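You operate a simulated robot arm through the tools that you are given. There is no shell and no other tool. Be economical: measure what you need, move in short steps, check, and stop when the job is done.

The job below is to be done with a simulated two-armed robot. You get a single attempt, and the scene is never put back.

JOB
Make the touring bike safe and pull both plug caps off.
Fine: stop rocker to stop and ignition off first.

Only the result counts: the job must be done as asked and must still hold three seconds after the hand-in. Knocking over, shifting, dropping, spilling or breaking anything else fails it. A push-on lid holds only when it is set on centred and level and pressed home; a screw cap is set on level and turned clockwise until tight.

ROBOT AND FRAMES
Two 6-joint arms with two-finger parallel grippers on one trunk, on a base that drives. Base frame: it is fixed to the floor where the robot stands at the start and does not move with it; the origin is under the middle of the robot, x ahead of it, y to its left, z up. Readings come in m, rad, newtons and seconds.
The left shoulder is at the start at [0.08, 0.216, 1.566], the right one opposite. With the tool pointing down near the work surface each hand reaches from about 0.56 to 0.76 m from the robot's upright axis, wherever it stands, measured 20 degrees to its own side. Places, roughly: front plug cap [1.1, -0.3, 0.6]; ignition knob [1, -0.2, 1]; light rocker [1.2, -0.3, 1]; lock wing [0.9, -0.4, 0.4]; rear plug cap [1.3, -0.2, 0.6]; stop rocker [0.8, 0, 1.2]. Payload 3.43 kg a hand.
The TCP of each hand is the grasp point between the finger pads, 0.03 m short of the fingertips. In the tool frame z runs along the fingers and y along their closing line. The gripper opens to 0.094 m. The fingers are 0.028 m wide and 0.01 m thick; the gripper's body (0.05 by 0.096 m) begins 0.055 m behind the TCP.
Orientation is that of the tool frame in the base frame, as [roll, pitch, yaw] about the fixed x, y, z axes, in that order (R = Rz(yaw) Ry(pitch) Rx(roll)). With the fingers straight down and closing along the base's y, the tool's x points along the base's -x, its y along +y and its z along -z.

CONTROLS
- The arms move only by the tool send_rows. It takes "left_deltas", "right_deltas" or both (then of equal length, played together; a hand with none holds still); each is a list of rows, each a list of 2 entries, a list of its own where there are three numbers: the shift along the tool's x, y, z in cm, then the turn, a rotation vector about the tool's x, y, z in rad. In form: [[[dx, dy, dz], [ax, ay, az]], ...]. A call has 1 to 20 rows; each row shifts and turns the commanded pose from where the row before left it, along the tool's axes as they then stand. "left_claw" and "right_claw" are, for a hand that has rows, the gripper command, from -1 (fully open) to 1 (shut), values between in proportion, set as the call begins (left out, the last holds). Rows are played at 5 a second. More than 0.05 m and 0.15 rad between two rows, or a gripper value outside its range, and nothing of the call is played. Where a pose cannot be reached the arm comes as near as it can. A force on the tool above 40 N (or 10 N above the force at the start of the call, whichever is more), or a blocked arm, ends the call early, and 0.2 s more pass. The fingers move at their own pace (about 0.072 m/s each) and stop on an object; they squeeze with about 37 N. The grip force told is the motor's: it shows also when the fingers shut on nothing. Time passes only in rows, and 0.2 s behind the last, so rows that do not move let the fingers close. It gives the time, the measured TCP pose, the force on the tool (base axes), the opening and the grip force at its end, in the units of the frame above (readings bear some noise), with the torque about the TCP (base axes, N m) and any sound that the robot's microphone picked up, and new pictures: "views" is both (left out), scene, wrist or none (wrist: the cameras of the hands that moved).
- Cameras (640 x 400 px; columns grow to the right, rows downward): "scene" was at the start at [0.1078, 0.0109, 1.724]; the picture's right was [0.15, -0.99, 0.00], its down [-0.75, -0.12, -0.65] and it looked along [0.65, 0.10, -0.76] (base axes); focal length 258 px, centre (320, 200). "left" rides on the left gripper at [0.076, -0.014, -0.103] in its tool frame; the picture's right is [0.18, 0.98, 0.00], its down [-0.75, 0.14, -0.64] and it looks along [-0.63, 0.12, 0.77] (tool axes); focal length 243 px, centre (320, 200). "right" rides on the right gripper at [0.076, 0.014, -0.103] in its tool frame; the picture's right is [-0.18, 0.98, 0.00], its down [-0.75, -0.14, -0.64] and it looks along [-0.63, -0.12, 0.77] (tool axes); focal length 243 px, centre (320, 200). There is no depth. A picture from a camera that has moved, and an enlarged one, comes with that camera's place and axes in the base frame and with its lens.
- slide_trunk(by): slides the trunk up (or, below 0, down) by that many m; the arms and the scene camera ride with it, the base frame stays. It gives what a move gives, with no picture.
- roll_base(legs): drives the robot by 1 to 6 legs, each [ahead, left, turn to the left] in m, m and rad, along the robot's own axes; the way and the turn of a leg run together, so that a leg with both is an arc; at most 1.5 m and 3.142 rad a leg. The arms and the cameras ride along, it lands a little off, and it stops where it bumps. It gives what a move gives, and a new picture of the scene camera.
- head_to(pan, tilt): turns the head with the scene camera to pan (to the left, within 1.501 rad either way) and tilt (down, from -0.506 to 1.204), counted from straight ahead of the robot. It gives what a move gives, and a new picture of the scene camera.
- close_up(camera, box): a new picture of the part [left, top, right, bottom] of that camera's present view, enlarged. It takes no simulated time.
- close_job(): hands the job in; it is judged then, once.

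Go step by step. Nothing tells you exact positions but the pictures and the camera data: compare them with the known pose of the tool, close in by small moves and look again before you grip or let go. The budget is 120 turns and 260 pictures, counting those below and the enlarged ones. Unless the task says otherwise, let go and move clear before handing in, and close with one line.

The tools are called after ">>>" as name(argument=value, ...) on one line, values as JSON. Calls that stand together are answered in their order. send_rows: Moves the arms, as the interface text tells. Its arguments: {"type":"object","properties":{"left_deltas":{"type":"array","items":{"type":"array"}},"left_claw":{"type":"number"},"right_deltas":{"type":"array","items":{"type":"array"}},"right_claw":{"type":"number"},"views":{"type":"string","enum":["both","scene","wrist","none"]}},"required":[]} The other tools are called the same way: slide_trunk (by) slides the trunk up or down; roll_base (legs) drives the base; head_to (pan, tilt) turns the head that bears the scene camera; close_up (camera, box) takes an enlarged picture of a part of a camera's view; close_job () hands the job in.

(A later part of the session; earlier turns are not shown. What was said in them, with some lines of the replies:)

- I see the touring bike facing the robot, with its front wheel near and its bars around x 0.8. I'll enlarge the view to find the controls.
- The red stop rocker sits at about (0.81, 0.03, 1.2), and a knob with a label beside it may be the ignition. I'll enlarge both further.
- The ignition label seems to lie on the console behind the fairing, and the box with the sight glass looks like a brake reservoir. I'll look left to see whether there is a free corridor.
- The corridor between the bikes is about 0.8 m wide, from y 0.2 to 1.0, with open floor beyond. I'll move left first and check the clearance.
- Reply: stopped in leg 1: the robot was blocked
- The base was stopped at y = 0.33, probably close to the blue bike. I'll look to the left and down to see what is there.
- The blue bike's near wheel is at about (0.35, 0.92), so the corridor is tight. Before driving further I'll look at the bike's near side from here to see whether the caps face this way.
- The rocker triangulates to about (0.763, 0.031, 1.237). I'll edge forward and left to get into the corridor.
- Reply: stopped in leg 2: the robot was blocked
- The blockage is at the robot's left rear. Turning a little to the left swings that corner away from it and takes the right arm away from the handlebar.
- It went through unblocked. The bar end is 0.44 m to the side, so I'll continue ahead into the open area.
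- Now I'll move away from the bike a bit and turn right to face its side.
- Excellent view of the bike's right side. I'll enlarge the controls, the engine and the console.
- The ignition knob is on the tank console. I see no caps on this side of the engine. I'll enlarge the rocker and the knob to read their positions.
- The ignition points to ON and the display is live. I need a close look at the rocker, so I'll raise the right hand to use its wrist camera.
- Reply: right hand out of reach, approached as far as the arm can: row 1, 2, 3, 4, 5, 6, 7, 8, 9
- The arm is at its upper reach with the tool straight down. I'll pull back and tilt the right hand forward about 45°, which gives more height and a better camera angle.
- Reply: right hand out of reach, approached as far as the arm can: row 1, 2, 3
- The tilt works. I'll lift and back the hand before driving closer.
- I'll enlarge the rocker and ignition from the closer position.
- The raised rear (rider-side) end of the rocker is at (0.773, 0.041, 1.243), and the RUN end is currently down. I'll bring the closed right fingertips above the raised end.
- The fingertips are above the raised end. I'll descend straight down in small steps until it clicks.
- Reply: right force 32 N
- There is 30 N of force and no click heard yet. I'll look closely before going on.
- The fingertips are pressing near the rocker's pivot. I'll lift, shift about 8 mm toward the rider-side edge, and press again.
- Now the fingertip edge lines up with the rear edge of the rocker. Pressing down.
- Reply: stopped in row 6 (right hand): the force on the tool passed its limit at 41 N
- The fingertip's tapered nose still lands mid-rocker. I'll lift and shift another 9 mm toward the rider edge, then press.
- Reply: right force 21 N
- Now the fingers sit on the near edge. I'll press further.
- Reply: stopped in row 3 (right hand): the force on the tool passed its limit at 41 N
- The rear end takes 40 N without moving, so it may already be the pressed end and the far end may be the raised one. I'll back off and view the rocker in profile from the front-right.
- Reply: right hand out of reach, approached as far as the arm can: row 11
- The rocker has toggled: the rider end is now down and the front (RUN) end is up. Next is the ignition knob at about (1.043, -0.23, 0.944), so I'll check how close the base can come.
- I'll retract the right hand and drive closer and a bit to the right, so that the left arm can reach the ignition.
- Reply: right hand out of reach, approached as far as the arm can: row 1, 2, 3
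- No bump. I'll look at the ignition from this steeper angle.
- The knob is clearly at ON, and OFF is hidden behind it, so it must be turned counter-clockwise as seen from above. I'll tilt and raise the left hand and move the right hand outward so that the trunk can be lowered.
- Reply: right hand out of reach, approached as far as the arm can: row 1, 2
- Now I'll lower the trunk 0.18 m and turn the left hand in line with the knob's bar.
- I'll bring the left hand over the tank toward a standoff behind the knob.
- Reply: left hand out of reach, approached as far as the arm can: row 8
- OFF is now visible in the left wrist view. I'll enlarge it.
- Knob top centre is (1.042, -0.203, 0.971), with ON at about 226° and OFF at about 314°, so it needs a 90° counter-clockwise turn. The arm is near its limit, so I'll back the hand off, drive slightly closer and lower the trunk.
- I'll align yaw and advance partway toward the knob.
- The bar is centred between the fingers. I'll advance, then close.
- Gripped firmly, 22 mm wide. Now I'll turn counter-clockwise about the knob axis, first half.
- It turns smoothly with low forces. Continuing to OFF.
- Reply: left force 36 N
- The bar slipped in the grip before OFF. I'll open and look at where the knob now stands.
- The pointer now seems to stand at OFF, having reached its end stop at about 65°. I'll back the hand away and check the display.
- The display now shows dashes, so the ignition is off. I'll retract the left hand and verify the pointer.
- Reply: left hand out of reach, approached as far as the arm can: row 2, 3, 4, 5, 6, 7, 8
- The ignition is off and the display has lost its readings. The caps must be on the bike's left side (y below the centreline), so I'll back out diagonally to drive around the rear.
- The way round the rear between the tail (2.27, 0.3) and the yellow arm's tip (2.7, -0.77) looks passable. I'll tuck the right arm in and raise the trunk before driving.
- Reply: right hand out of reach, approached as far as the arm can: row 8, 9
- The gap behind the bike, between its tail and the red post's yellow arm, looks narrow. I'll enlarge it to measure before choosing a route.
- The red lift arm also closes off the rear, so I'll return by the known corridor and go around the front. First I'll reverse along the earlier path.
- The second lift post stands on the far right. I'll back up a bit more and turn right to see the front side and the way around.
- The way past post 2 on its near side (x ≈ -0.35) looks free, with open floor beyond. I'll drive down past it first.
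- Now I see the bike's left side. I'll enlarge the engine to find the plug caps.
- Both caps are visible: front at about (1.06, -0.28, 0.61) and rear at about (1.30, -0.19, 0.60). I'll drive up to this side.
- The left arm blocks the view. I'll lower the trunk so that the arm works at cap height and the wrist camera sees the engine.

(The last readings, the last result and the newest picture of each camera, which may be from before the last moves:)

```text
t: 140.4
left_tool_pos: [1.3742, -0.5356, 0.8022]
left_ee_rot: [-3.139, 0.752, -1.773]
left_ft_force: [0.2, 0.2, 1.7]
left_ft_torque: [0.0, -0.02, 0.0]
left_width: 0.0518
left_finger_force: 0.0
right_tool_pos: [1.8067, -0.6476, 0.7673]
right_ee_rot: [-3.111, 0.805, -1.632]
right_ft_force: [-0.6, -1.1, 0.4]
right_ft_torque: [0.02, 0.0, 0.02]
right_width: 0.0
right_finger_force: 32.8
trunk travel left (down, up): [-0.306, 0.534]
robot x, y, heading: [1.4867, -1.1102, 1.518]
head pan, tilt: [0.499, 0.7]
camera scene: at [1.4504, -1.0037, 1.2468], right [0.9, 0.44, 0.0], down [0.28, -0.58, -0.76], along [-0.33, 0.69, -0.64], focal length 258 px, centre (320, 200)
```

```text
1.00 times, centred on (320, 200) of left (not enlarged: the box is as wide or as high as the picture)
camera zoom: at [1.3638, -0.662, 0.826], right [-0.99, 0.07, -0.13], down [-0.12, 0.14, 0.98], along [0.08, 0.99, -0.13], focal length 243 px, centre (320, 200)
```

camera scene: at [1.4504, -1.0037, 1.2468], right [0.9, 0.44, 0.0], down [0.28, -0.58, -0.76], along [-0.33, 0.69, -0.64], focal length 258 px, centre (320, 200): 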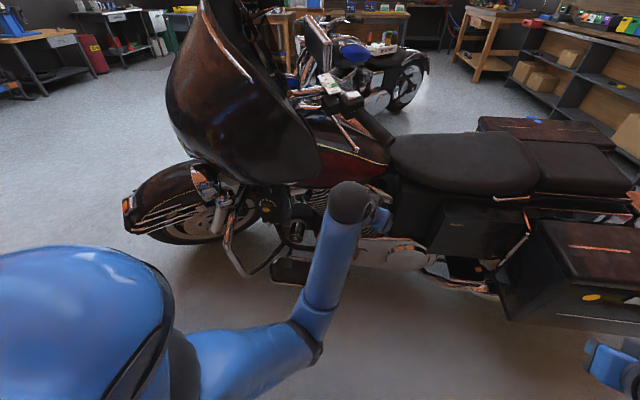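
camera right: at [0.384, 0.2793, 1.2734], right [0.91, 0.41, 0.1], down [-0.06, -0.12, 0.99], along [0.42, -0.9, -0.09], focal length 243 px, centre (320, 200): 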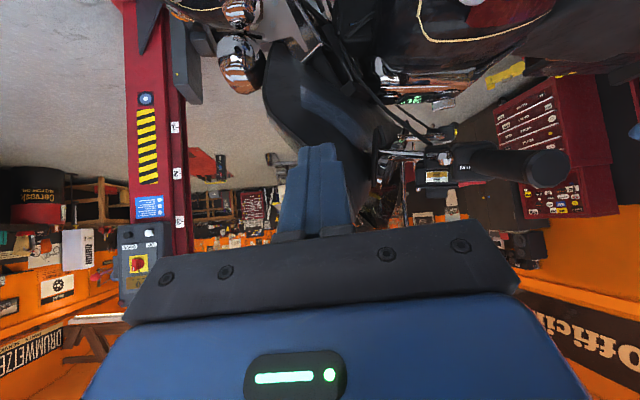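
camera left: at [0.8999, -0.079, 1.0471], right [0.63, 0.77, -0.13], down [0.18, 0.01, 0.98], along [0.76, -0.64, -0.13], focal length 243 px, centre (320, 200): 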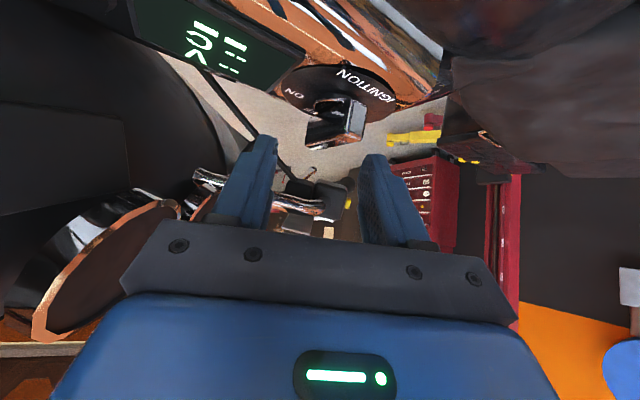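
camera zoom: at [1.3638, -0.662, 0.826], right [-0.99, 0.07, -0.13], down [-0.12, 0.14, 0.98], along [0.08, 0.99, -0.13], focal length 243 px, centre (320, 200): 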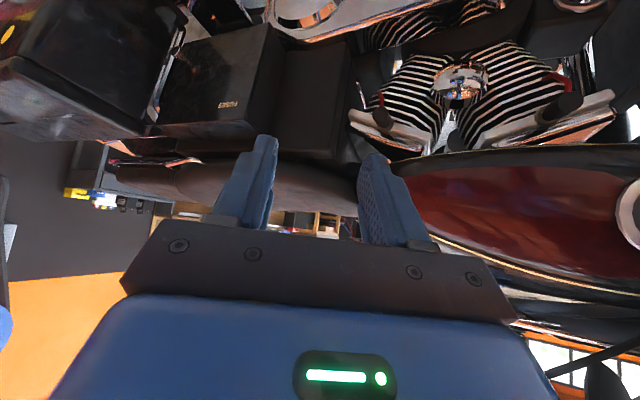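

The wrist view shows both caps clearly. I'll enlarge them.

>>> close_up(camera="left", box=[340, 60, 440, 160])

>>> close_up(camera="left", box=[500, 50, 620, 150])

```text
4.00 times, centred on (390, 110) of left
camera zoom: at [1.3638, -0.662, 0.826], right [-0.99, 0.07, -0.13], down [-0.12, 0.14, 0.98], along [0.08, 0.99, -0.13], focal length 970 px, centre (40, 560)
```

zoom: 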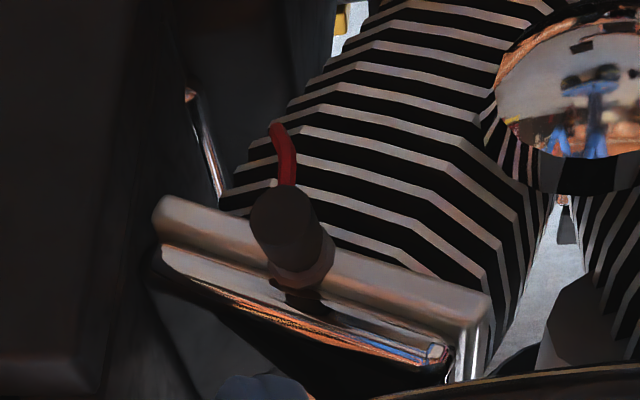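

```text
4.00 times, centred on (560, 100) of left
camera zoom: at [1.3638, -0.662, 0.826], right [-0.99, 0.07, -0.13], down [-0.12, 0.14, 0.98], along [0.08, 0.99, -0.13], focal length 970 px, centre (-640, 600)
```

zoom: 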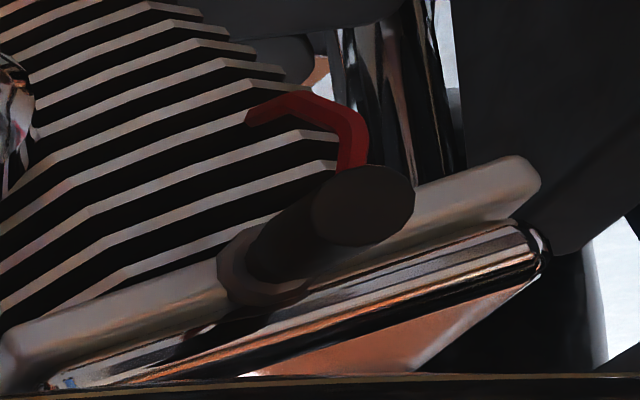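

The caps are cylinders pointing out to the bike's left, roughly along (0.29, -0.96), each with a red lead on its end. I'll align the left hand with that axis, nearly level.

>>> send_rows(left_deltas=[[[0, 0, 0], [-0.087, 0, -0.0937]], [[0, 0, 0], [-0.087, 0, -0.0937]], [[0, 0, 0], [-0.087, 0, -0.0937]], [[0, 0, 0], [-0.087, 0, -0.0937]], [[0, 0, 0], [0, -0.125, 0]], [[0, 0, 0], [0, -0.125, 0]], [[0, 0, 0], [0, -0.125, 0]], [[0, 0, 0], [0, -0.125, 0]]], left_claw=-1, views="wrist")

```text
t: 142.2
left_tool_pos: [1.3752, -0.5317, 0.7969]
left_ee_rot: [-3.128, 1.25, -1.251]
left_ft_force: [0.6, 0.4, -0.2]
left_ft_torque: [0.01, 0.04, 0.01]
left_width: 0.0941
left_finger_force: 0.1
left hand out of reach, approached as far as the arm can: row 3, 4
right_tool_pos: [1.8073, -0.6458, 0.7668]
right_ee_rot: [-3.11, 0.806, -1.633]
right_ft_force: [0.7, -0.4, 0.2]
right_ft_torque: [0.03, 0.0, -0.02]
right_width: 0.0
right_finger_force: 33.3
trunk travel left (down, up): [-0.306, 0.534]
robot x, y, heading: [1.4837, -1.1109, 1.524]
head pan, tilt: [0.499, 0.7]
camera left: at [1.4261, -0.6434, 0.7579], right [-0.92, -0.35, -0.18], down [-0.03, -0.4, 0.92], along [-0.4, 0.85, 0.36], focal length 243 px, centre (320, 200)
```

left: 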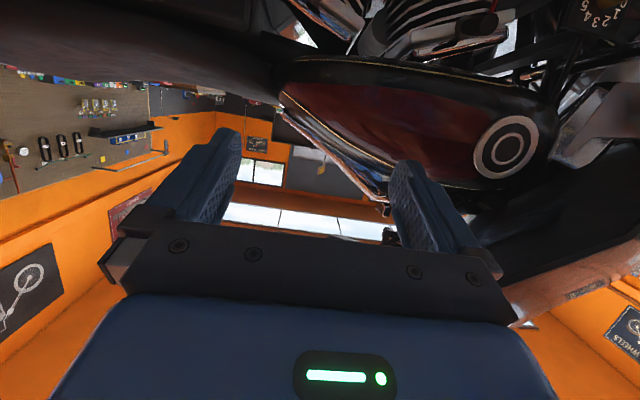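

I'll lower the trunk further to cap height.

>>> slide_trunk(by=-0.17)

>>> close_up(camera="left", box=[0, 0, 640, 400])

>>> head_to(pan=0.4, tilt=0.6)

```text
t: 144.1
left_tool_pos: [1.3757, -0.5307, 0.6284]
left_ee_rot: [-3.128, 1.251, -1.25]
left_ft_force: [0.5, 0.1, 0.4]
left_ft_torque: [-0.03, -0.01, 0.0]
left_width: 0.0939
left_finger_force: 0.0
right_tool_pos: [1.8067, -0.646, 0.5976]
right_ee_rot: [-3.11, 0.806, -1.631]
right_ft_force: [-0.3, 0.6, 0.0]
right_ft_torque: [0.0, 0.02, -0.02]
right_width: 0.0001
right_finger_force: 33.5
trunk travel left (down, up): [-0.136, 0.704]
robot x, y, heading: [1.4883, -1.1091, 1.527]
head pan, tilt: [0.499, 0.7]
```

```text
1.00 times, centred on (320, 200) of left (not enlarged: the box is as wide or as high as the picture)
camera zoom: at [1.4262, -0.6434, 0.588], right [-0.92, -0.35, -0.18], down [-0.03, -0.4, 0.92], along [-0.4, 0.85, 0.36], focal length 243 px, centre (320, 200)
```

zoom: 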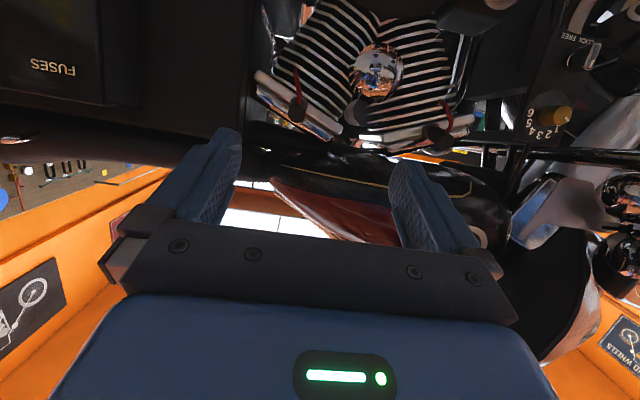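

```text
t: 144.8
left_tool_pos: [1.3745, -0.5311, 0.627]
left_ee_rot: [-3.13, 1.25, -1.249]
left_ft_force: [-0.2, -0.2, -0.3]
left_ft_torque: [0.0, -0.05, 0.01]
left_width: 0.0938
left_finger_force: 0.0
right_tool_pos: [1.8064, -0.6466, 0.5967]
right_ee_rot: [-3.11, 0.805, -1.631]
right_ft_force: [-0.4, 0.8, -0.3]
right_ft_torque: [0.0, 0.02, 0.01]
right_width: 0.0001
right_finger_force: 33.2
trunk travel left (down, up): [-0.136, 0.704]
robot x, y, heading: [1.486, -1.111, 1.524]
head pan, tilt: [0.4, 0.6]
camera scene: at [1.4569, -0.9973, 1.0855], right [0.94, 0.35, 0.0], down [0.2, -0.53, -0.82], along [-0.28, 0.77, -0.57], focal length 258 px, centre (320, 200)
```

scene: 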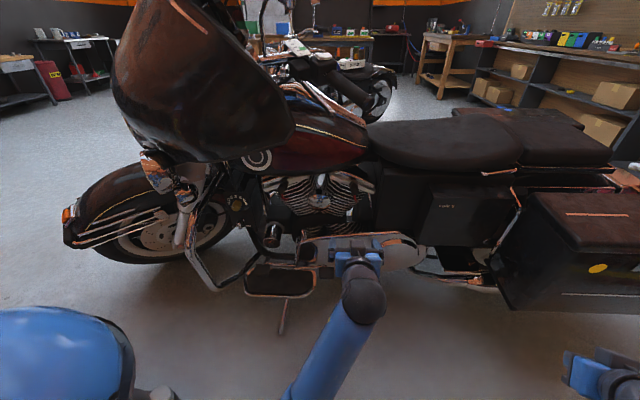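

Both cameras now see the caps. I'll enlarge for triangulation.

>>> close_up(camera="scene", box=[250, 160, 390, 250])

>>> close_up(camera="left", box=[250, 50, 490, 200])

```text
4.44 times, centred on (320, 205) of scene
camera zoom: at [1.4569, -0.9973, 1.0855], right [0.94, 0.35, 0.0], down [0.2, -0.53, -0.82], along [-0.28, 0.77, -0.57], focal length 1148 px, centre (320, 178)
```

zoom: 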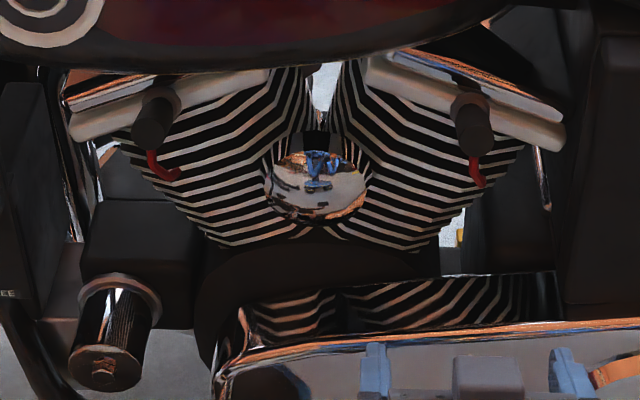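

```text
2.67 times, centred on (370, 125) of left
camera zoom: at [1.4262, -0.6433, 0.5879], right [-0.92, -0.35, -0.18], down [-0.03, -0.4, 0.92], along [-0.4, 0.85, 0.36], focal length 647 px, centre (187, 400)
```

zoom: 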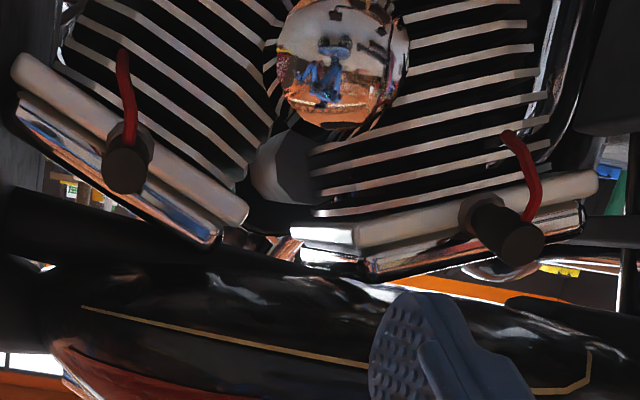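

Rear cap end is at (1.3135, -0.254, 0.607) and front cap end at (1.074, -0.333, 0.604). I'll move the left hand to a standoff in line with the rear cap.

>>> send_rows(left_deltas=[[[-0.91, -0.59, 3.75], [0, 0, 0]], [[-0.91, -0.59, 3.75], [0, 0, 0]], [[-0.91, -0.59, 3.75], [0, 0, 0]], [[-0.91, -0.59, 3.75], [0, 0, 0]], [[-0.91, -0.59, 3.75], [0, 0, 0]]], views="wrist")

>>> close_up(camera="scene", box=[250, 150, 410, 250])

```text
t: 146.0
left_tool_pos: [1.3451, -0.3395, 0.611]
left_ee_rot: [-3.129, 1.249, -1.25]
left_ft_force: [0.3, 0.0, 0.4]
left_ft_torque: [-0.01, 0.0, 0.02]
left_width: 0.0942
left_finger_force: 0.0
right_tool_pos: [1.8052, -0.6468, 0.5963]
right_ee_rot: [-3.109, 0.805, -1.63]
right_ft_force: [-0.1, 0.2, -0.6]
right_ft_torque: [0.01, 0.04, -0.03]
right_width: 0.0001
right_finger_force: 33.3
trunk travel left (down, up): [-0.136, 0.704]
robot x, y, heading: [1.4844, -1.1099, 1.518]
head pan, tilt: [0.4, 0.6]
camera left: at [1.3961, -0.4508, 0.5716], right [-0.92, -0.35, -0.18], down [-0.03, -0.4, 0.92], along [-0.4, 0.85, 0.36], focal length 243 px, centre (320, 200)
```

left: 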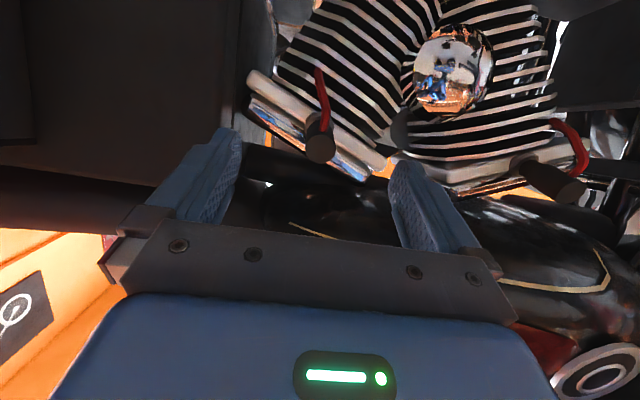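

```text
4.00 times, centred on (330, 200) of scene
camera zoom: at [1.4569, -0.9969, 1.0854], right [0.94, 0.34, 0.0], down [0.19, -0.53, -0.82], along [-0.28, 0.77, -0.57], focal length 1033 px, centre (280, 200)
```

zoom: 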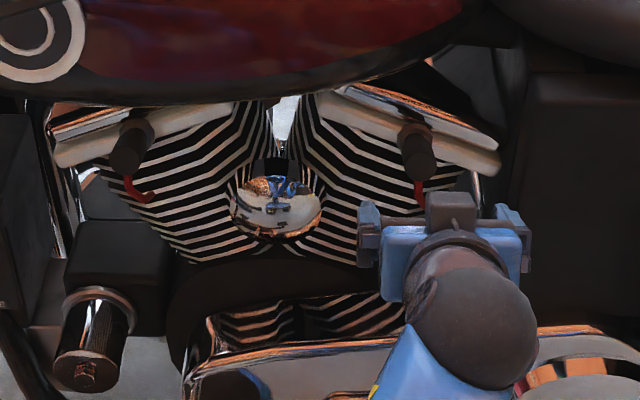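

The cap is centred between the fingers. I'll narrow the fingers to about 60 mm and advance around it.

>>> send_rows(left_deltas=[[[-0.78, 0.07, 2.36], [0, 0, 0]], [[-0.78, 0.07, 2.36], [0, 0, 0]], [[-0.78, 0.07, 2.36], [0, 0, 0]], [[-0.78, 0.07, 2.36], [0, 0, 0]]], left_claw=-0.28, views="wrist")

>>> close_up(camera="scene", box=[300, 150, 400, 220])

```text
t: 147.0
left_tool_pos: [1.3131, -0.2447, 0.6102]
left_ee_rot: [-3.126, 1.249, -1.249]
left_ft_force: [0.1, 0.6, -0.4]
left_ft_torque: [-0.01, -0.02, -0.04]
left_width: 0.0602
left_finger_force: 0.0
right_tool_pos: [1.8065, -0.6462, 0.5971]
right_ee_rot: [-3.111, 0.804, -1.63]
right_ft_force: [-0.5, -0.3, 0.0]
right_ft_torque: [0.0, 0.05, -0.01]
right_width: 0.0
right_finger_force: 33.4
trunk travel left (down, up): [-0.136, 0.704]
robot x, y, heading: [1.4861, -1.1091, 1.528]
head pan, tilt: [0.4, 0.6]
camera left: at [1.3636, -0.3564, 0.5717], right [-0.92, -0.35, -0.18], down [-0.03, -0.4, 0.92], along [-0.4, 0.85, 0.36], focal length 243 px, centre (320, 200)
```

left: 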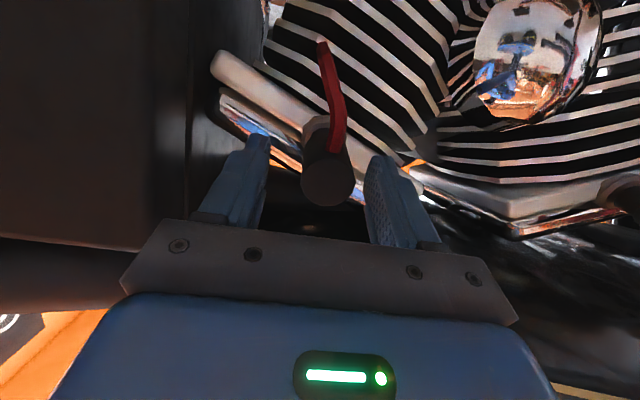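

```text
5.71 times, centred on (350, 185) of scene
camera zoom: at [1.4569, -0.9971, 1.0854], right [0.94, 0.34, 0.0], down [0.19, -0.53, -0.82], along [-0.28, 0.77, -0.57], focal length 1476 px, centre (149, 286)
```

zoom: 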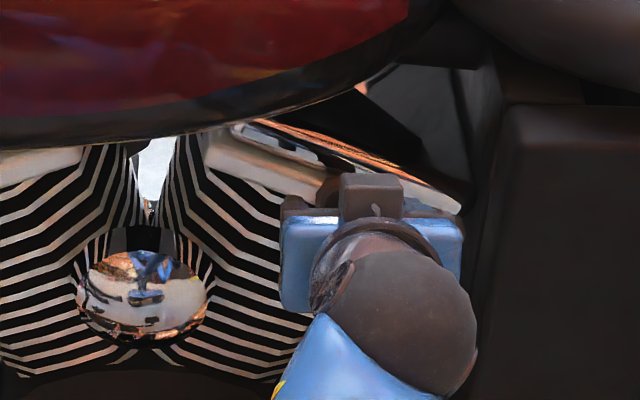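

The cap is between the pads. Closing.

>>> send_rows(left_deltas=[[[0, 0, 0], [0, 0, 0]], [[0, 0, 0], [0, 0, 0]], [[0, 0, 0], [0, 0, 0]]], left_claw=1, views="wrist")

```text
t: 147.8
left_tool_pos: [1.31, -0.2455, 0.6119]
left_ee_rot: [-3.129, 1.248, -1.246]
left_ft_force: [-11.6, -4.6, 0.7]
left_ft_torque: [-0.05, 0.13, -0.06]
left_width: 0.0286
left_finger_force: 45.3
right_tool_pos: [1.805, -0.6465, 0.5966]
right_ee_rot: [-3.109, 0.804, -1.627]
right_ft_force: [0.1, 0.6, -0.8]
right_ft_torque: [0.01, -0.03, 0.02]
right_width: 0.0
right_finger_force: 32.9
trunk travel left (down, up): [-0.136, 0.704]
robot x, y, heading: [1.482, -1.1102, 1.528]
head pan, tilt: [0.4, 0.6]
camera left: at [1.3612, -0.3572, 0.572], right [-0.92, -0.36, -0.18], down [-0.02, -0.4, 0.92], along [-0.4, 0.85, 0.36], focal length 243 px, centre (320, 200)
```

left: 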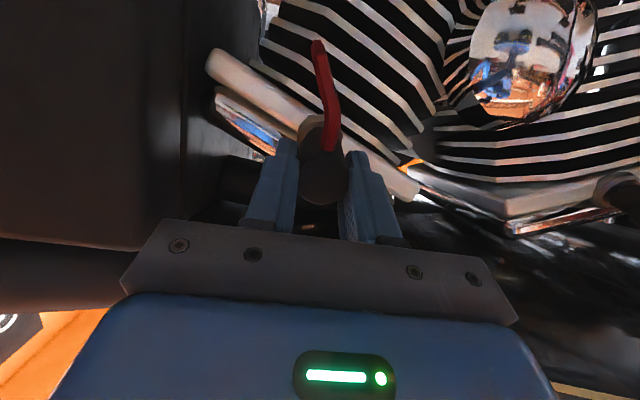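

Firm grip at 28.6 mm. Now I'll pull straight out along the cap's axis.

>>> send_rows(left_deltas=[[[0.16, 0.1, -0.47], [0, 0, 0]], [[0.16, 0, -0.47], [0, 0, 0]], [[0.16, 0, -0.47], [0, 0, 0]], [[0.16, 0, -0.47], [0, 0, 0]], [[0.16, 0, -0.47], [0, 0, 0]], [[0.16, 0, -0.47], [0, 0, 0]], [[0.32, 0, -0.95], [0, 0, 0]], [[0.32, 0, -0.95], [0, 0, 0]]], views="wrist")

```text
t: 149.3
left_tool_pos: [1.3188, -0.2751, 0.6181]
left_ee_rot: [-3.119, 1.265, -1.24]
left_ft_force: [-2.7, 8.3, 2.6]
left_ft_torque: [0.33, 0.03, 0.18]
left_width: 0.0283
left_finger_force: 45.2
right_tool_pos: [1.8072, -0.6456, 0.5956]
right_ee_rot: [-3.11, 0.804, -1.632]
right_ft_force: [-0.3, -0.9, 0.1]
right_ft_torque: [-0.01, 0.02, 0.0]
right_width: 0.0002
right_finger_force: 32.9
trunk travel left (down, up): [-0.136, 0.704]
robot x, y, heading: [1.4899, -1.1124, 1.525]
head pan, tilt: [0.4, 0.6]
stopped in row 7 (left hand): the force on the tool passed its limit at 44 N (the readings are from after the stop); the commanded pose is now the measured one
camera left: at [1.3703, -0.3856, 0.5761], right [-0.92, -0.35, -0.18], down [-0.02, -0.41, 0.91], along [-0.4, 0.84, 0.37], focal length 243 px, centre (320, 200)
```

left: 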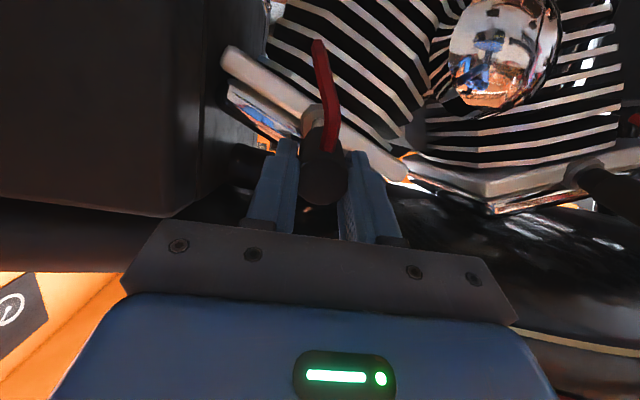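

The cap has moved out 3 cm with the hand. I'll keep pulling.

>>> send_rows(left_deltas=[[[0.16, 0, -0.47], [0, 0, 0]], [[0.16, 0, -0.47], [0, 0, 0]], [[0.16, 0, -0.47], [0, 0, 0]], [[0.16, 0, -0.47], [0, 0, 0]], [[0.16, 0, -0.47], [0, 0, 0]], [[0.16, 0, -0.47], [0, 0, 0]]], views="wrist")

>>> close_up(camera="scene", box=[300, 150, 400, 220])

>>> close_up(camera="left", box=[250, 20, 410, 220])

```text
t: 149.8
left_tool_pos: [1.3183, -0.2755, 0.618]
left_ee_rot: [-3.114, 1.267, -1.233]
left_ft_force: [-3.5, 21.8, -4.0]
left_ft_torque: [0.32, 0.15, 0.11]
left_width: 0.0284
left_finger_force: 45.4
right_tool_pos: [1.8064, -0.6436, 0.595]
right_ee_rot: [-3.111, 0.803, -1.632]
right_ft_force: [-0.5, 0.3, -0.5]
right_ft_torque: [-0.02, -0.01, 0.02]
right_width: 0.0002
right_finger_force: 32.8
trunk travel left (down, up): [-0.136, 0.704]
robot x, y, heading: [1.4835, -1.1066, 1.522]
head pan, tilt: [0.4, 0.6]
stopped in row 2 (left hand): the force on the tool passed its limit at 47 N (the readings are from after the stop); the commanded pose is now the measured one
camera left: at [1.3705, -0.3862, 0.5759], right [-0.92, -0.35, -0.18], down [-0.02, -0.41, 0.91], along [-0.4, 0.84, 0.37], focal length 243 px, centre (320, 200)
```

left: 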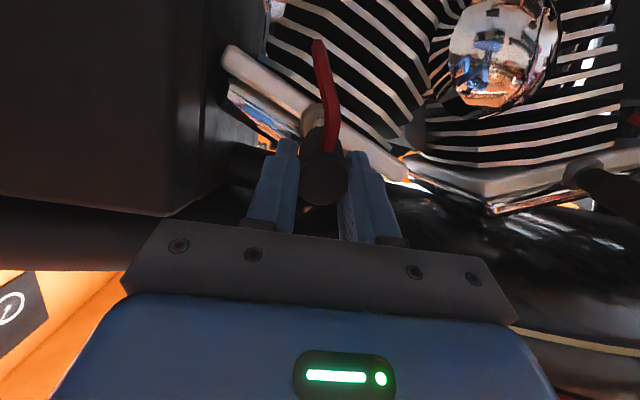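

```text
5.71 times, centred on (350, 185) of scene
camera zoom: at [1.4564, -0.9926, 1.0849], right [0.94, 0.34, 0.0], down [0.19, -0.53, -0.82], along [-0.28, 0.77, -0.57], focal length 1476 px, centre (149, 286)
```

zoom: 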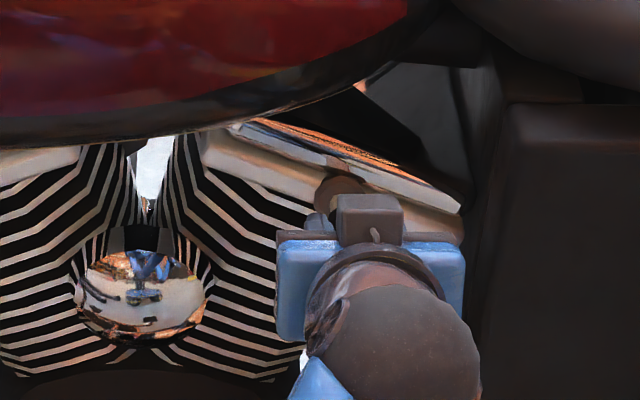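

```text
2.00 times, centred on (330, 120) of left
camera zoom: at [1.3705, -0.3862, 0.5759], right [-0.92, -0.35, -0.18], down [-0.02, -0.41, 0.91], along [-0.4, 0.84, 0.37], focal length 485 px, centre (300, 360)
```

zoom: 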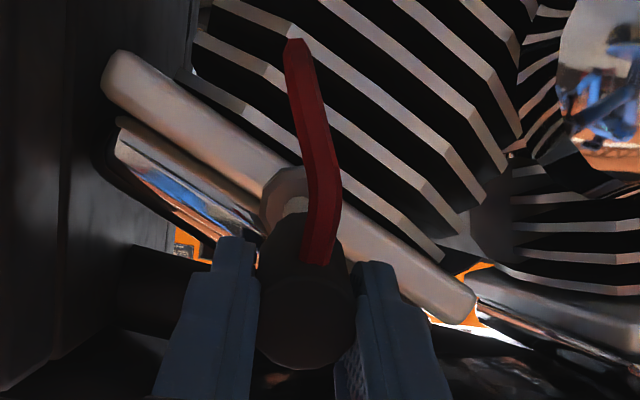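

After 3 cm it met a hard stop, which looks like the end of its travel, with the porcelain of the plug exposed. I'll release, back off and check that it stays out.

>>> send_rows(left_deltas=[[[0, 0, 0], [0, 0, 0]], [[0, 0, 0], [0, 0, 0]], [[0, 0, 0], [0, 0, 0]], [[0.8, 0, -2.4], [0, 0, 0]], [[0.8, 0, -2.4], [0, 0, 0]], [[0.8, 0, -2.4], [0, 0, 0]], [[0.8, 0, -2.4], [0, 0, 0]]], left_claw=-0.28, views="wrist")

>>> close_up(camera="left", box=[220, 20, 420, 200])

>>> close_up(camera="scene", box=[250, 150, 410, 250])

```text
t: 151.4
left_tool_pos: [1.3499, -0.3747, 0.6183]
left_ee_rot: [-3.111, 1.268, -1.232]
left_ft_force: [0.0, 0.3, -0.3]
left_ft_torque: [-0.01, 0.0, 0.07]
left_width: 0.0602
left_finger_force: 0.2
right_tool_pos: [1.8069, -0.645, 0.5971]
right_ee_rot: [-3.11, 0.804, -1.632]
right_ft_force: [0.4, 0.4, 1.0]
right_ft_torque: [0.0, 0.03, 0.0]
right_width: 0.0001
right_finger_force: 33.2
trunk travel left (down, up): [-0.136, 0.704]
robot x, y, heading: [1.4856, -1.1118, 1.521]
head pan, tilt: [0.4, 0.6]
camera left: at [1.4014, -0.4858, 0.5769], right [-0.92, -0.35, -0.19], down [-0.02, -0.42, 0.91], along [-0.4, 0.84, 0.37], focal length 243 px, centre (320, 200)
```

left: 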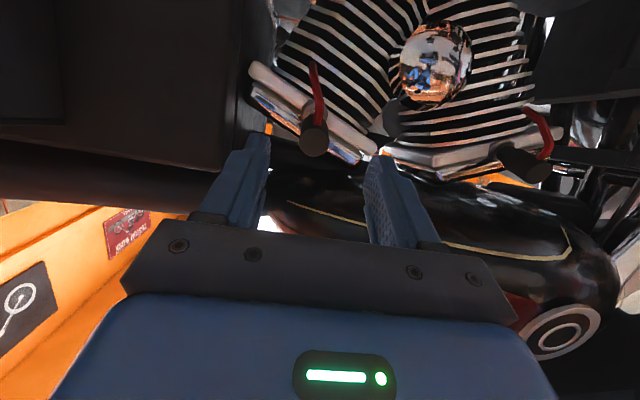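

```text
2.22 times, centred on (320, 110) of left
camera zoom: at [1.4014, -0.4858, 0.5769], right [-0.92, -0.35, -0.19], down [-0.02, -0.42, 0.91], along [-0.4, 0.84, 0.37], focal length 539 px, centre (320, 400)
```

zoom: 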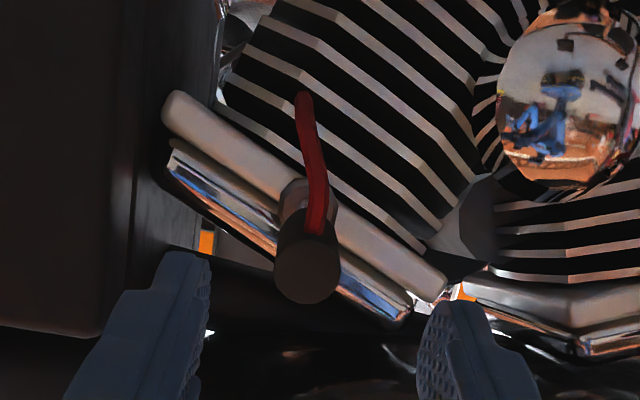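

```text
4.00 times, centred on (330, 200) of scene
camera zoom: at [1.4567, -0.9961, 1.0856], right [0.94, 0.34, 0.0], down [0.19, -0.53, -0.83], along [-0.28, 0.77, -0.56], focal length 1033 px, centre (280, 200)
```

zoom: 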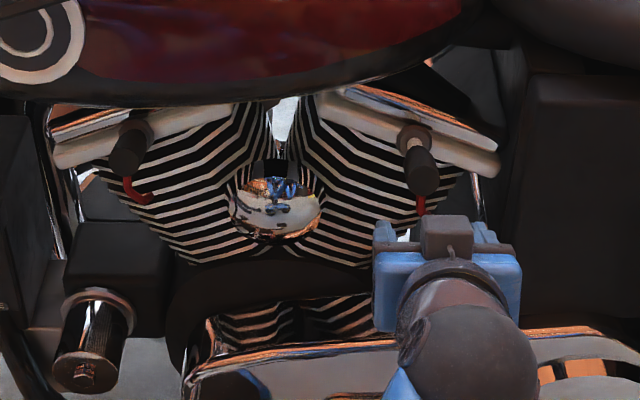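

The rear cap stays 3 cm out, with the bare plug visible between the seat and the cap. Next is the front cap: I'll shift across to its standoff.

>>> send_rows(left_deltas=[[[-0.08, 4.12, 0.7], [0, 0, 0]], [[-0.08, 4.12, 0.7], [0, 0, 0]], [[-0.08, 4.12, 0.7], [0, 0, 0]], [[-0.08, 4.12, 0.7], [0, 0, 0]], [[-0.08, 4.12, 0.7], [0, 0, 0]], [[-0.08, 4.12, 0.7], [0, 0, 0]]], left_claw=-0.28, views="wrist")

>>> close_up(camera="scene", box=[250, 150, 410, 250])

```text
t: 152.8
left_tool_pos: [1.1028, -0.4105, 0.6085]
left_ee_rot: [-3.11, 1.269, -1.232]
left_ft_force: [-0.5, 0.4, 0.4]
left_ft_torque: [0.04, -0.01, 0.01]
left_width: 0.0604
left_finger_force: 0.0
right_tool_pos: [1.8062, -0.6445, 0.5951]
right_ee_rot: [-3.109, 0.804, -1.631]
right_ft_force: [0.2, 0.3, -0.4]
right_ft_torque: [0.03, -0.01, -0.03]
right_width: 0.0002
right_finger_force: 32.8
trunk travel left (down, up): [-0.136, 0.704]
robot x, y, heading: [1.4884, -1.1079, 1.521]
head pan, tilt: [0.4, 0.6]
camera left: at [1.1535, -0.521, 0.5659], right [-0.92, -0.35, -0.19], down [-0.02, -0.42, 0.91], along [-0.4, 0.84, 0.37], focal length 243 px, centre (320, 200)
```

left: 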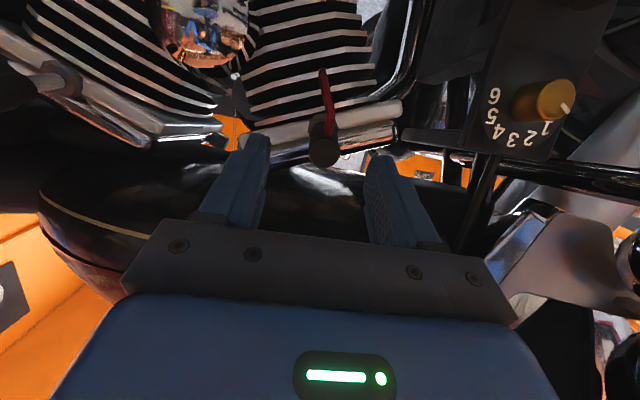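

```text
4.00 times, centred on (330, 200) of scene
camera zoom: at [1.4563, -0.996, 1.0855], right [0.94, 0.34, 0.0], down [0.19, -0.53, -0.82], along [-0.28, 0.77, -0.57], focal length 1033 px, centre (280, 200)
```

zoom: 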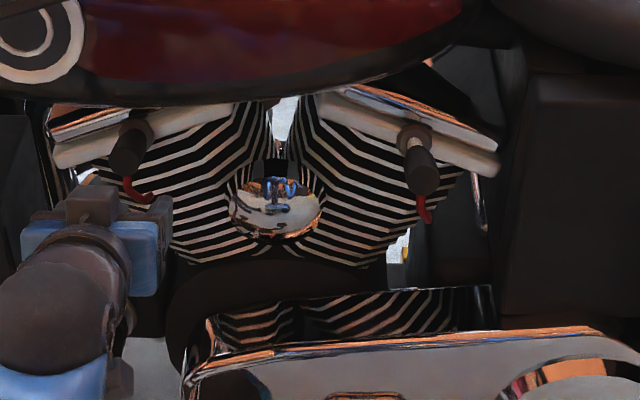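

Aligned. Advancing around the front cap.

>>> send_rows(left_deltas=[[[-0.68, 0.1, 2.18], [0, 0, 0]], [[-0.68, 0.1, 2.18], [0, 0, 0]], [[-0.68, 0.1, 2.18], [0, 0, 0]], [[-0.68, 0.1, 2.18], [0, 0, 0]]], views="wrist")

```text
t: 153.8
left_tool_pos: [1.0695, -0.3242, 0.6072]
left_ee_rot: [-3.108, 1.269, -1.234]
left_ft_force: [-0.1, -0.6, 0.3]
left_ft_torque: [0.0, 0.03, 0.02]
left_width: 0.0602
left_finger_force: 0.1
right_tool_pos: [1.8065, -0.6446, 0.5961]
right_ee_rot: [-3.109, 0.805, -1.633]
right_ft_force: [0.5, 0.5, 0.2]
right_ft_torque: [-0.02, -0.01, -0.05]
right_width: 0.0001
right_finger_force: 32.6
trunk travel left (down, up): [-0.136, 0.704]
robot x, y, heading: [1.4863, -1.1093, 1.52]
head pan, tilt: [0.4, 0.6]
camera left: at [1.1219, -0.4347, 0.5658], right [-0.92, -0.35, -0.18], down [-0.02, -0.42, 0.91], along [-0.4, 0.84, 0.37], focal length 243 px, centre (320, 200)
```

left: 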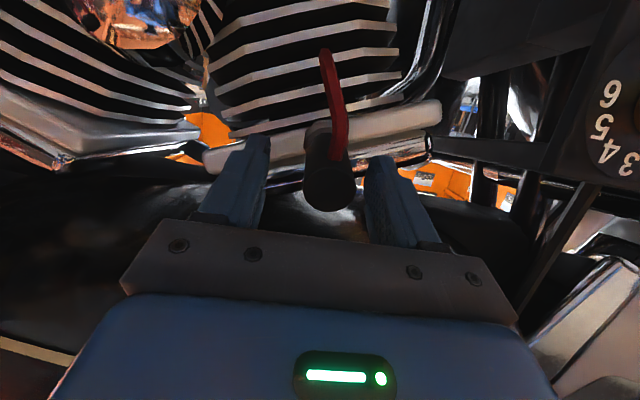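

The cap is between the pads. I'll close, then pull along the axis.

>>> send_rows(left_deltas=[[[0, 0, 0], [0, 0, 0]], [[0, 0, 0], [0, 0, 0]], [[0, 0, 0], [0, 0, 0]]], left_claw=1, views="none")

>>> send_rows(left_deltas=[[[0.15, 0, -0.47], [0, 0, 0]], [[0.15, 0, -0.47], [0, 0, 0]], [[0.15, 0, -0.47], [0, 0, 0]], [[0.15, 0, -0.47], [0, 0, 0]], [[0.15, 0, -0.47], [0, 0, 0]], [[0.15, 0, -0.47], [0, 0, 0]], [[0.15, 0, -0.47], [0, 0, 0]], [[0.15, 0, -0.47], [0, 0, 0]], [[0.15, 0, -0.47], [0, 0, 0]]], views="wrist")

```text
t: 154.6
left_tool_pos: [1.0665, -0.3259, 0.6075]
left_ee_rot: [-3.112, 1.268, -1.226]
left_ft_force: [-16.7, -4.1, 0.8]
left_ft_torque: [-0.12, 0.21, 0.72]
left_width: 0.027
left_finger_force: 44.7
right_tool_pos: [1.8045, -0.6451, 0.5967]
right_ee_rot: [-3.109, 0.805, -1.629]
right_ft_force: [-0.1, 0.6, 0.1]
right_ft_torque: [0.01, 0.01, 0.0]
right_width: 0.0
right_finger_force: 32.9
trunk travel left (down, up): [-0.136, 0.704]
robot x, y, heading: [1.4856, -1.1024, 1.526]
head pan, tilt: [0.4, 0.6]
```

```text
t: 156.0
left_tool_pos: [1.0755, -0.3528, 0.6135]
left_ee_rot: [-3.112, 1.282, -1.228]
left_ft_force: [-3.9, 0.4, 4.6]
left_ft_torque: [0.17, -0.2, -0.27]
left_width: 0.027
left_finger_force: 44.9
right_tool_pos: [1.8059, -0.6443, 0.5958]
right_ee_rot: [-3.112, 0.805, -1.632]
right_ft_force: [0.2, 0.1, 0.9]
right_ft_torque: [-0.04, -0.01, 0.03]
right_width: 0.0
right_finger_force: 33.1
trunk travel left (down, up): [-0.136, 0.704]
robot x, y, heading: [1.4848, -1.1068, 1.524]
head pan, tilt: [0.4, 0.6]
stopped in row 7 (left hand): the force on the tool passed its limit at 44 N (the readings are from after the stop); the commanded pose is now the measured one
camera left: at [1.1271, -0.4628, 0.57], right [-0.92, -0.35, -0.18], down [-0.02, -0.43, 0.9], along [-0.4, 0.83, 0.39], focal length 243 px, centre (320, 200)
```

left: 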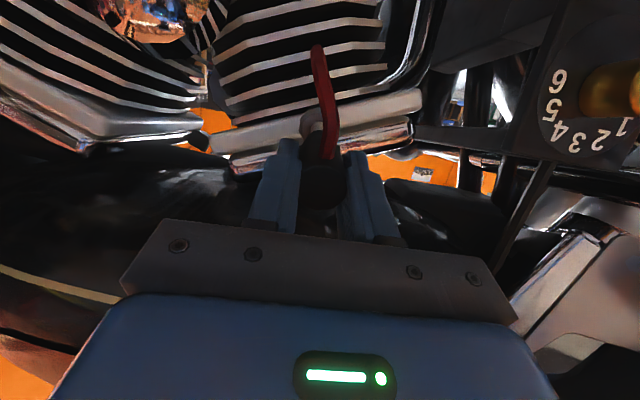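

It moved 28 mm and met the stop. I'll tug once more to make sure it is at the end, then release and check.

>>> send_rows(left_deltas=[[[0.15, 0, -0.47], [0, 0, 0]], [[0.15, 0, -0.47], [0, 0, 0]], [[0.15, 0, -0.47], [0, 0, 0]], [[0.15, 0, -0.47], [0, 0, 0]]], views="none")

>>> send_rows(left_deltas=[[[0, 0, 0], [0, 0, 0]], [[0, 0, 0], [0, 0, 0]], [[0, 0, 0], [0, 0, 0]], [[0.75, 0, -2.4], [0, 0, 0]], [[0.75, 0, -2.4], [0, 0, 0]], [[0.75, 0, -2.4], [0, 0, 0]], [[0.75, 0, -2.4], [0, 0, 0]], [[0.75, 0, -2.4], [0, 0, 0]]], left_claw=-0.28, views="wrist")

>>> close_up(camera="left", box=[230, 40, 430, 200])

>>> close_up(camera="scene", box=[250, 150, 410, 250])

```text
t: 156.5
left_tool_pos: [1.0753, -0.3545, 0.6139]
left_ee_rot: [-3.113, 1.288, -1.231]
left_ft_force: [-8.6, 18.1, -2.8]
left_ft_torque: [0.13, -0.08, -0.5]
left_width: 0.0271
left_finger_force: 45.2
right_tool_pos: [1.8056, -0.6424, 0.5959]
right_ee_rot: [-3.11, 0.803, -1.631]
right_ft_force: [-0.1, -0.8, -1.0]
right_ft_torque: [-0.04, 0.0, 0.03]
right_width: 0.0
right_finger_force: 33.4
trunk travel left (down, up): [-0.136, 0.704]
robot x, y, heading: [1.4878, -1.1042, 1.522]
head pan, tilt: [0.4, 0.6]
stopped in row 2 (left hand): the force on the tool passed its limit at 46 N (the readings are from after the stop); the commanded pose is now the measured one
```

```text
t: 158.3
left_tool_pos: [1.1174, -0.4774, 0.613]
left_ee_rot: [-3.115, 1.288, -1.232]
left_ft_force: [-0.1, -1.1, -0.4]
left_ft_torque: [0.0, 0.0, -0.02]
left_width: 0.0602
left_finger_force: 0.1
right_tool_pos: [1.806, -0.6429, 0.5962]
right_ee_rot: [-3.11, 0.805, -1.631]
right_ft_force: [0.1, 0.9, 0.0]
right_ft_torque: [0.01, 0.02, 0.02]
right_width: 0.0001
right_finger_force: 32.9
trunk travel left (down, up): [-0.136, 0.704]
robot x, y, heading: [1.4866, -1.1116, 1.523]
head pan, tilt: [0.4, 0.6]
camera left: at [1.1679, -0.5862, 0.5691], right [-0.92, -0.35, -0.18], down [-0.01, -0.43, 0.9], along [-0.4, 0.83, 0.39], focal length 243 px, centre (320, 200)
```

left: 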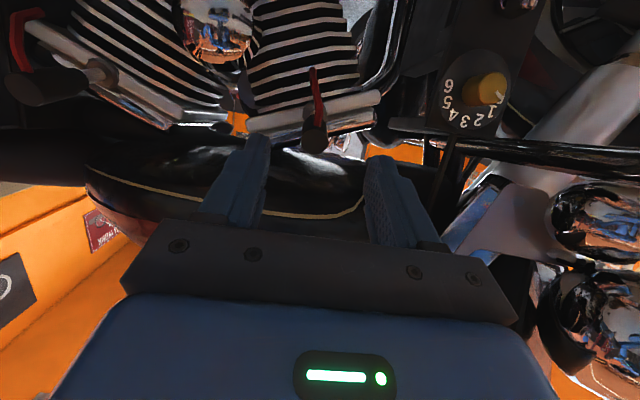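

```text
2.50 times, centred on (330, 120) of left
camera zoom: at [1.1679, -0.5862, 0.5691], right [-0.92, -0.35, -0.18], down [-0.01, -0.43, 0.9], along [-0.4, 0.83, 0.39], focal length 606 px, centre (295, 400)
```

zoom: 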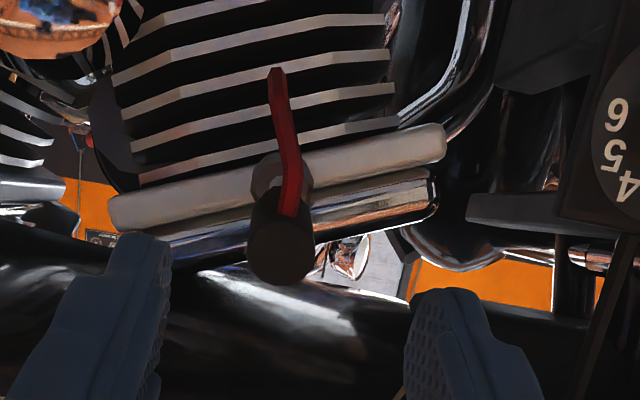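

```text
4.00 times, centred on (330, 200) of scene
camera zoom: at [1.4561, -0.9952, 1.0855], right [0.94, 0.34, 0.0], down [0.19, -0.53, -0.83], along [-0.28, 0.77, -0.56], focal length 1033 px, centre (280, 200)
```

zoom: 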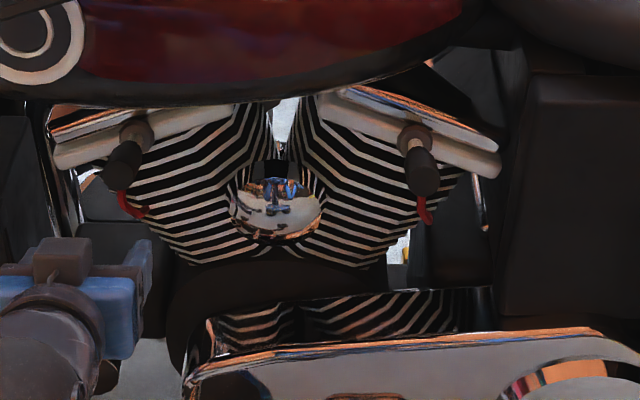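

>>> close_up(camera="scene", box=[264, 170, 304, 210])

>>> close_up(camera="scene", box=[334, 170, 374, 210])

```text
10.00 times, centred on (284, 190) of scene
camera zoom: at [1.4561, -0.9952, 1.0855], right [0.94, 0.34, 0.0], down [0.19, -0.53, -0.83], along [-0.28, 0.77, -0.56], focal length 2583 px, centre (680, 300)
```

zoom: 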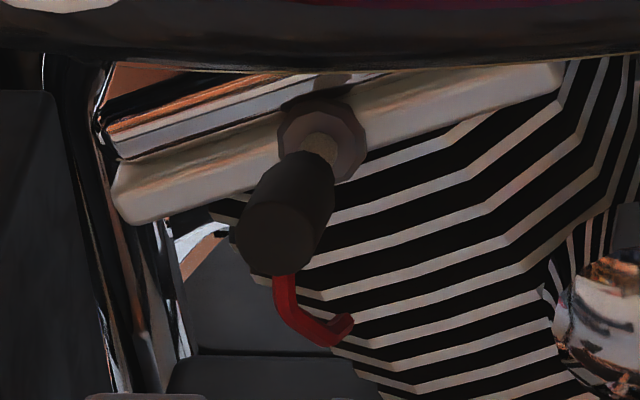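

```text
10.00 times, centred on (354, 190) of scene
camera zoom: at [1.4561, -0.9952, 1.0855], right [0.94, 0.34, 0.0], down [0.19, -0.53, -0.83], along [-0.28, 0.77, -0.56], focal length 2583 px, centre (-20, 300)
```

zoom: 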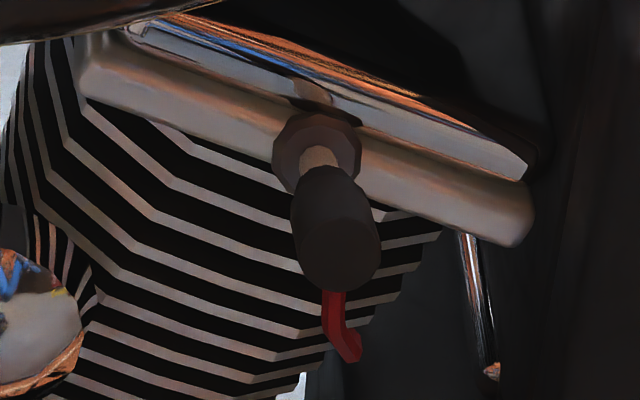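

Both caps are off their seats with the porcelain showing. I'll move the hand clear and look at the dash once more.

>>> send_rows(left_deltas=[[[1, -1, -3.5], [0, 0, 0]], [[1, -1, -3.5], [0, 0, 0]], [[1, -1, -3.5], [0, 0, 0]]], views="none")

>>> head_to(pan=0.45, tilt=0.35)

>>> close_up(camera="scene", box=[250, 90, 410, 190])

```text
t: 159.1
left_tool_pos: [1.1775, -0.5709, 0.6141]
left_ee_rot: [-3.119, 1.29, -1.232]
left_ft_force: [1.2, -0.6, -0.4]
left_ft_torque: [0.01, -0.02, 0.03]
left_width: 0.0601
left_finger_force: 0.1
right_tool_pos: [1.8061, -0.6439, 0.5965]
right_ee_rot: [-3.112, 0.805, -1.632]
right_ft_force: [0.0, -0.2, 0.1]
right_ft_torque: [0.0, -0.02, -0.03]
right_width: 0.0
right_finger_force: 32.8
trunk travel left (down, up): [-0.136, 0.704]
robot x, y, heading: [1.4869, -1.1078, 1.525]
head pan, tilt: [0.4, 0.6]
```

```text
t: 159.9
left_tool_pos: [1.1786, -0.57, 0.6136]
left_ee_rot: [-3.117, 1.289, -1.232]
left_ft_force: [0.5, 0.2, 0.0]
left_ft_torque: [0.01, -0.02, 0.0]
left_width: 0.0601
left_finger_force: 0.1
right_tool_pos: [1.8058, -0.6446, 0.5978]
right_ee_rot: [-3.11, 0.804, -1.633]
right_ft_force: [0.8, 0.3, -0.6]
right_ft_torque: [0.0, 0.0, 0.01]
right_width: 0.0001
right_finger_force: 33.4
trunk travel left (down, up): [-0.136, 0.704]
robot x, y, heading: [1.4869, -1.1032, 1.518]
head pan, tilt: [0.45, 0.351]
camera scene: at [1.4501, -0.9923, 1.1082], right [0.92, 0.39, 0.0], down [0.13, -0.32, -0.94], along [-0.37, 0.86, -0.34], focal length 258 px, centre (320, 200)
```

scene: 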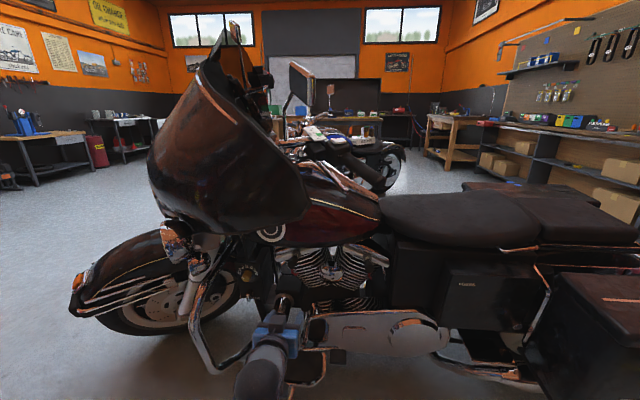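

```text
4.00 times, centred on (330, 140) of scene
camera zoom: at [1.4501, -0.9923, 1.1082], right [0.92, 0.39, 0.0], down [0.13, -0.32, -0.94], along [-0.37, 0.86, -0.34], focal length 1033 px, centre (280, 440)
```

zoom: 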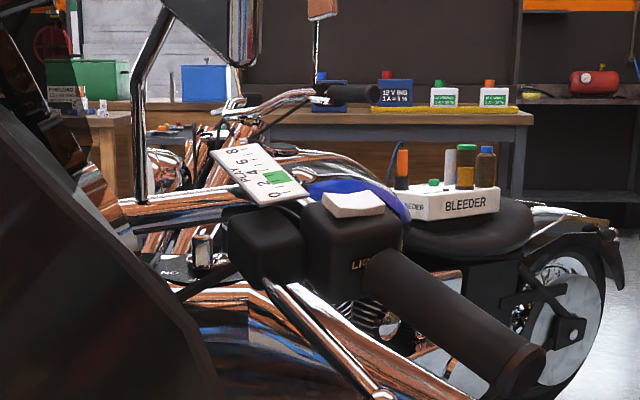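

Everything on the bike is undisturbed and both hands are clear, so I'm handing the job in.

>>> close_job()

```text
The job is handed in.
```

The touring bike is safe and handed in: stop rocker pressed to stop, then ignition turned to OFF, then both plug caps pulled off their plugs.
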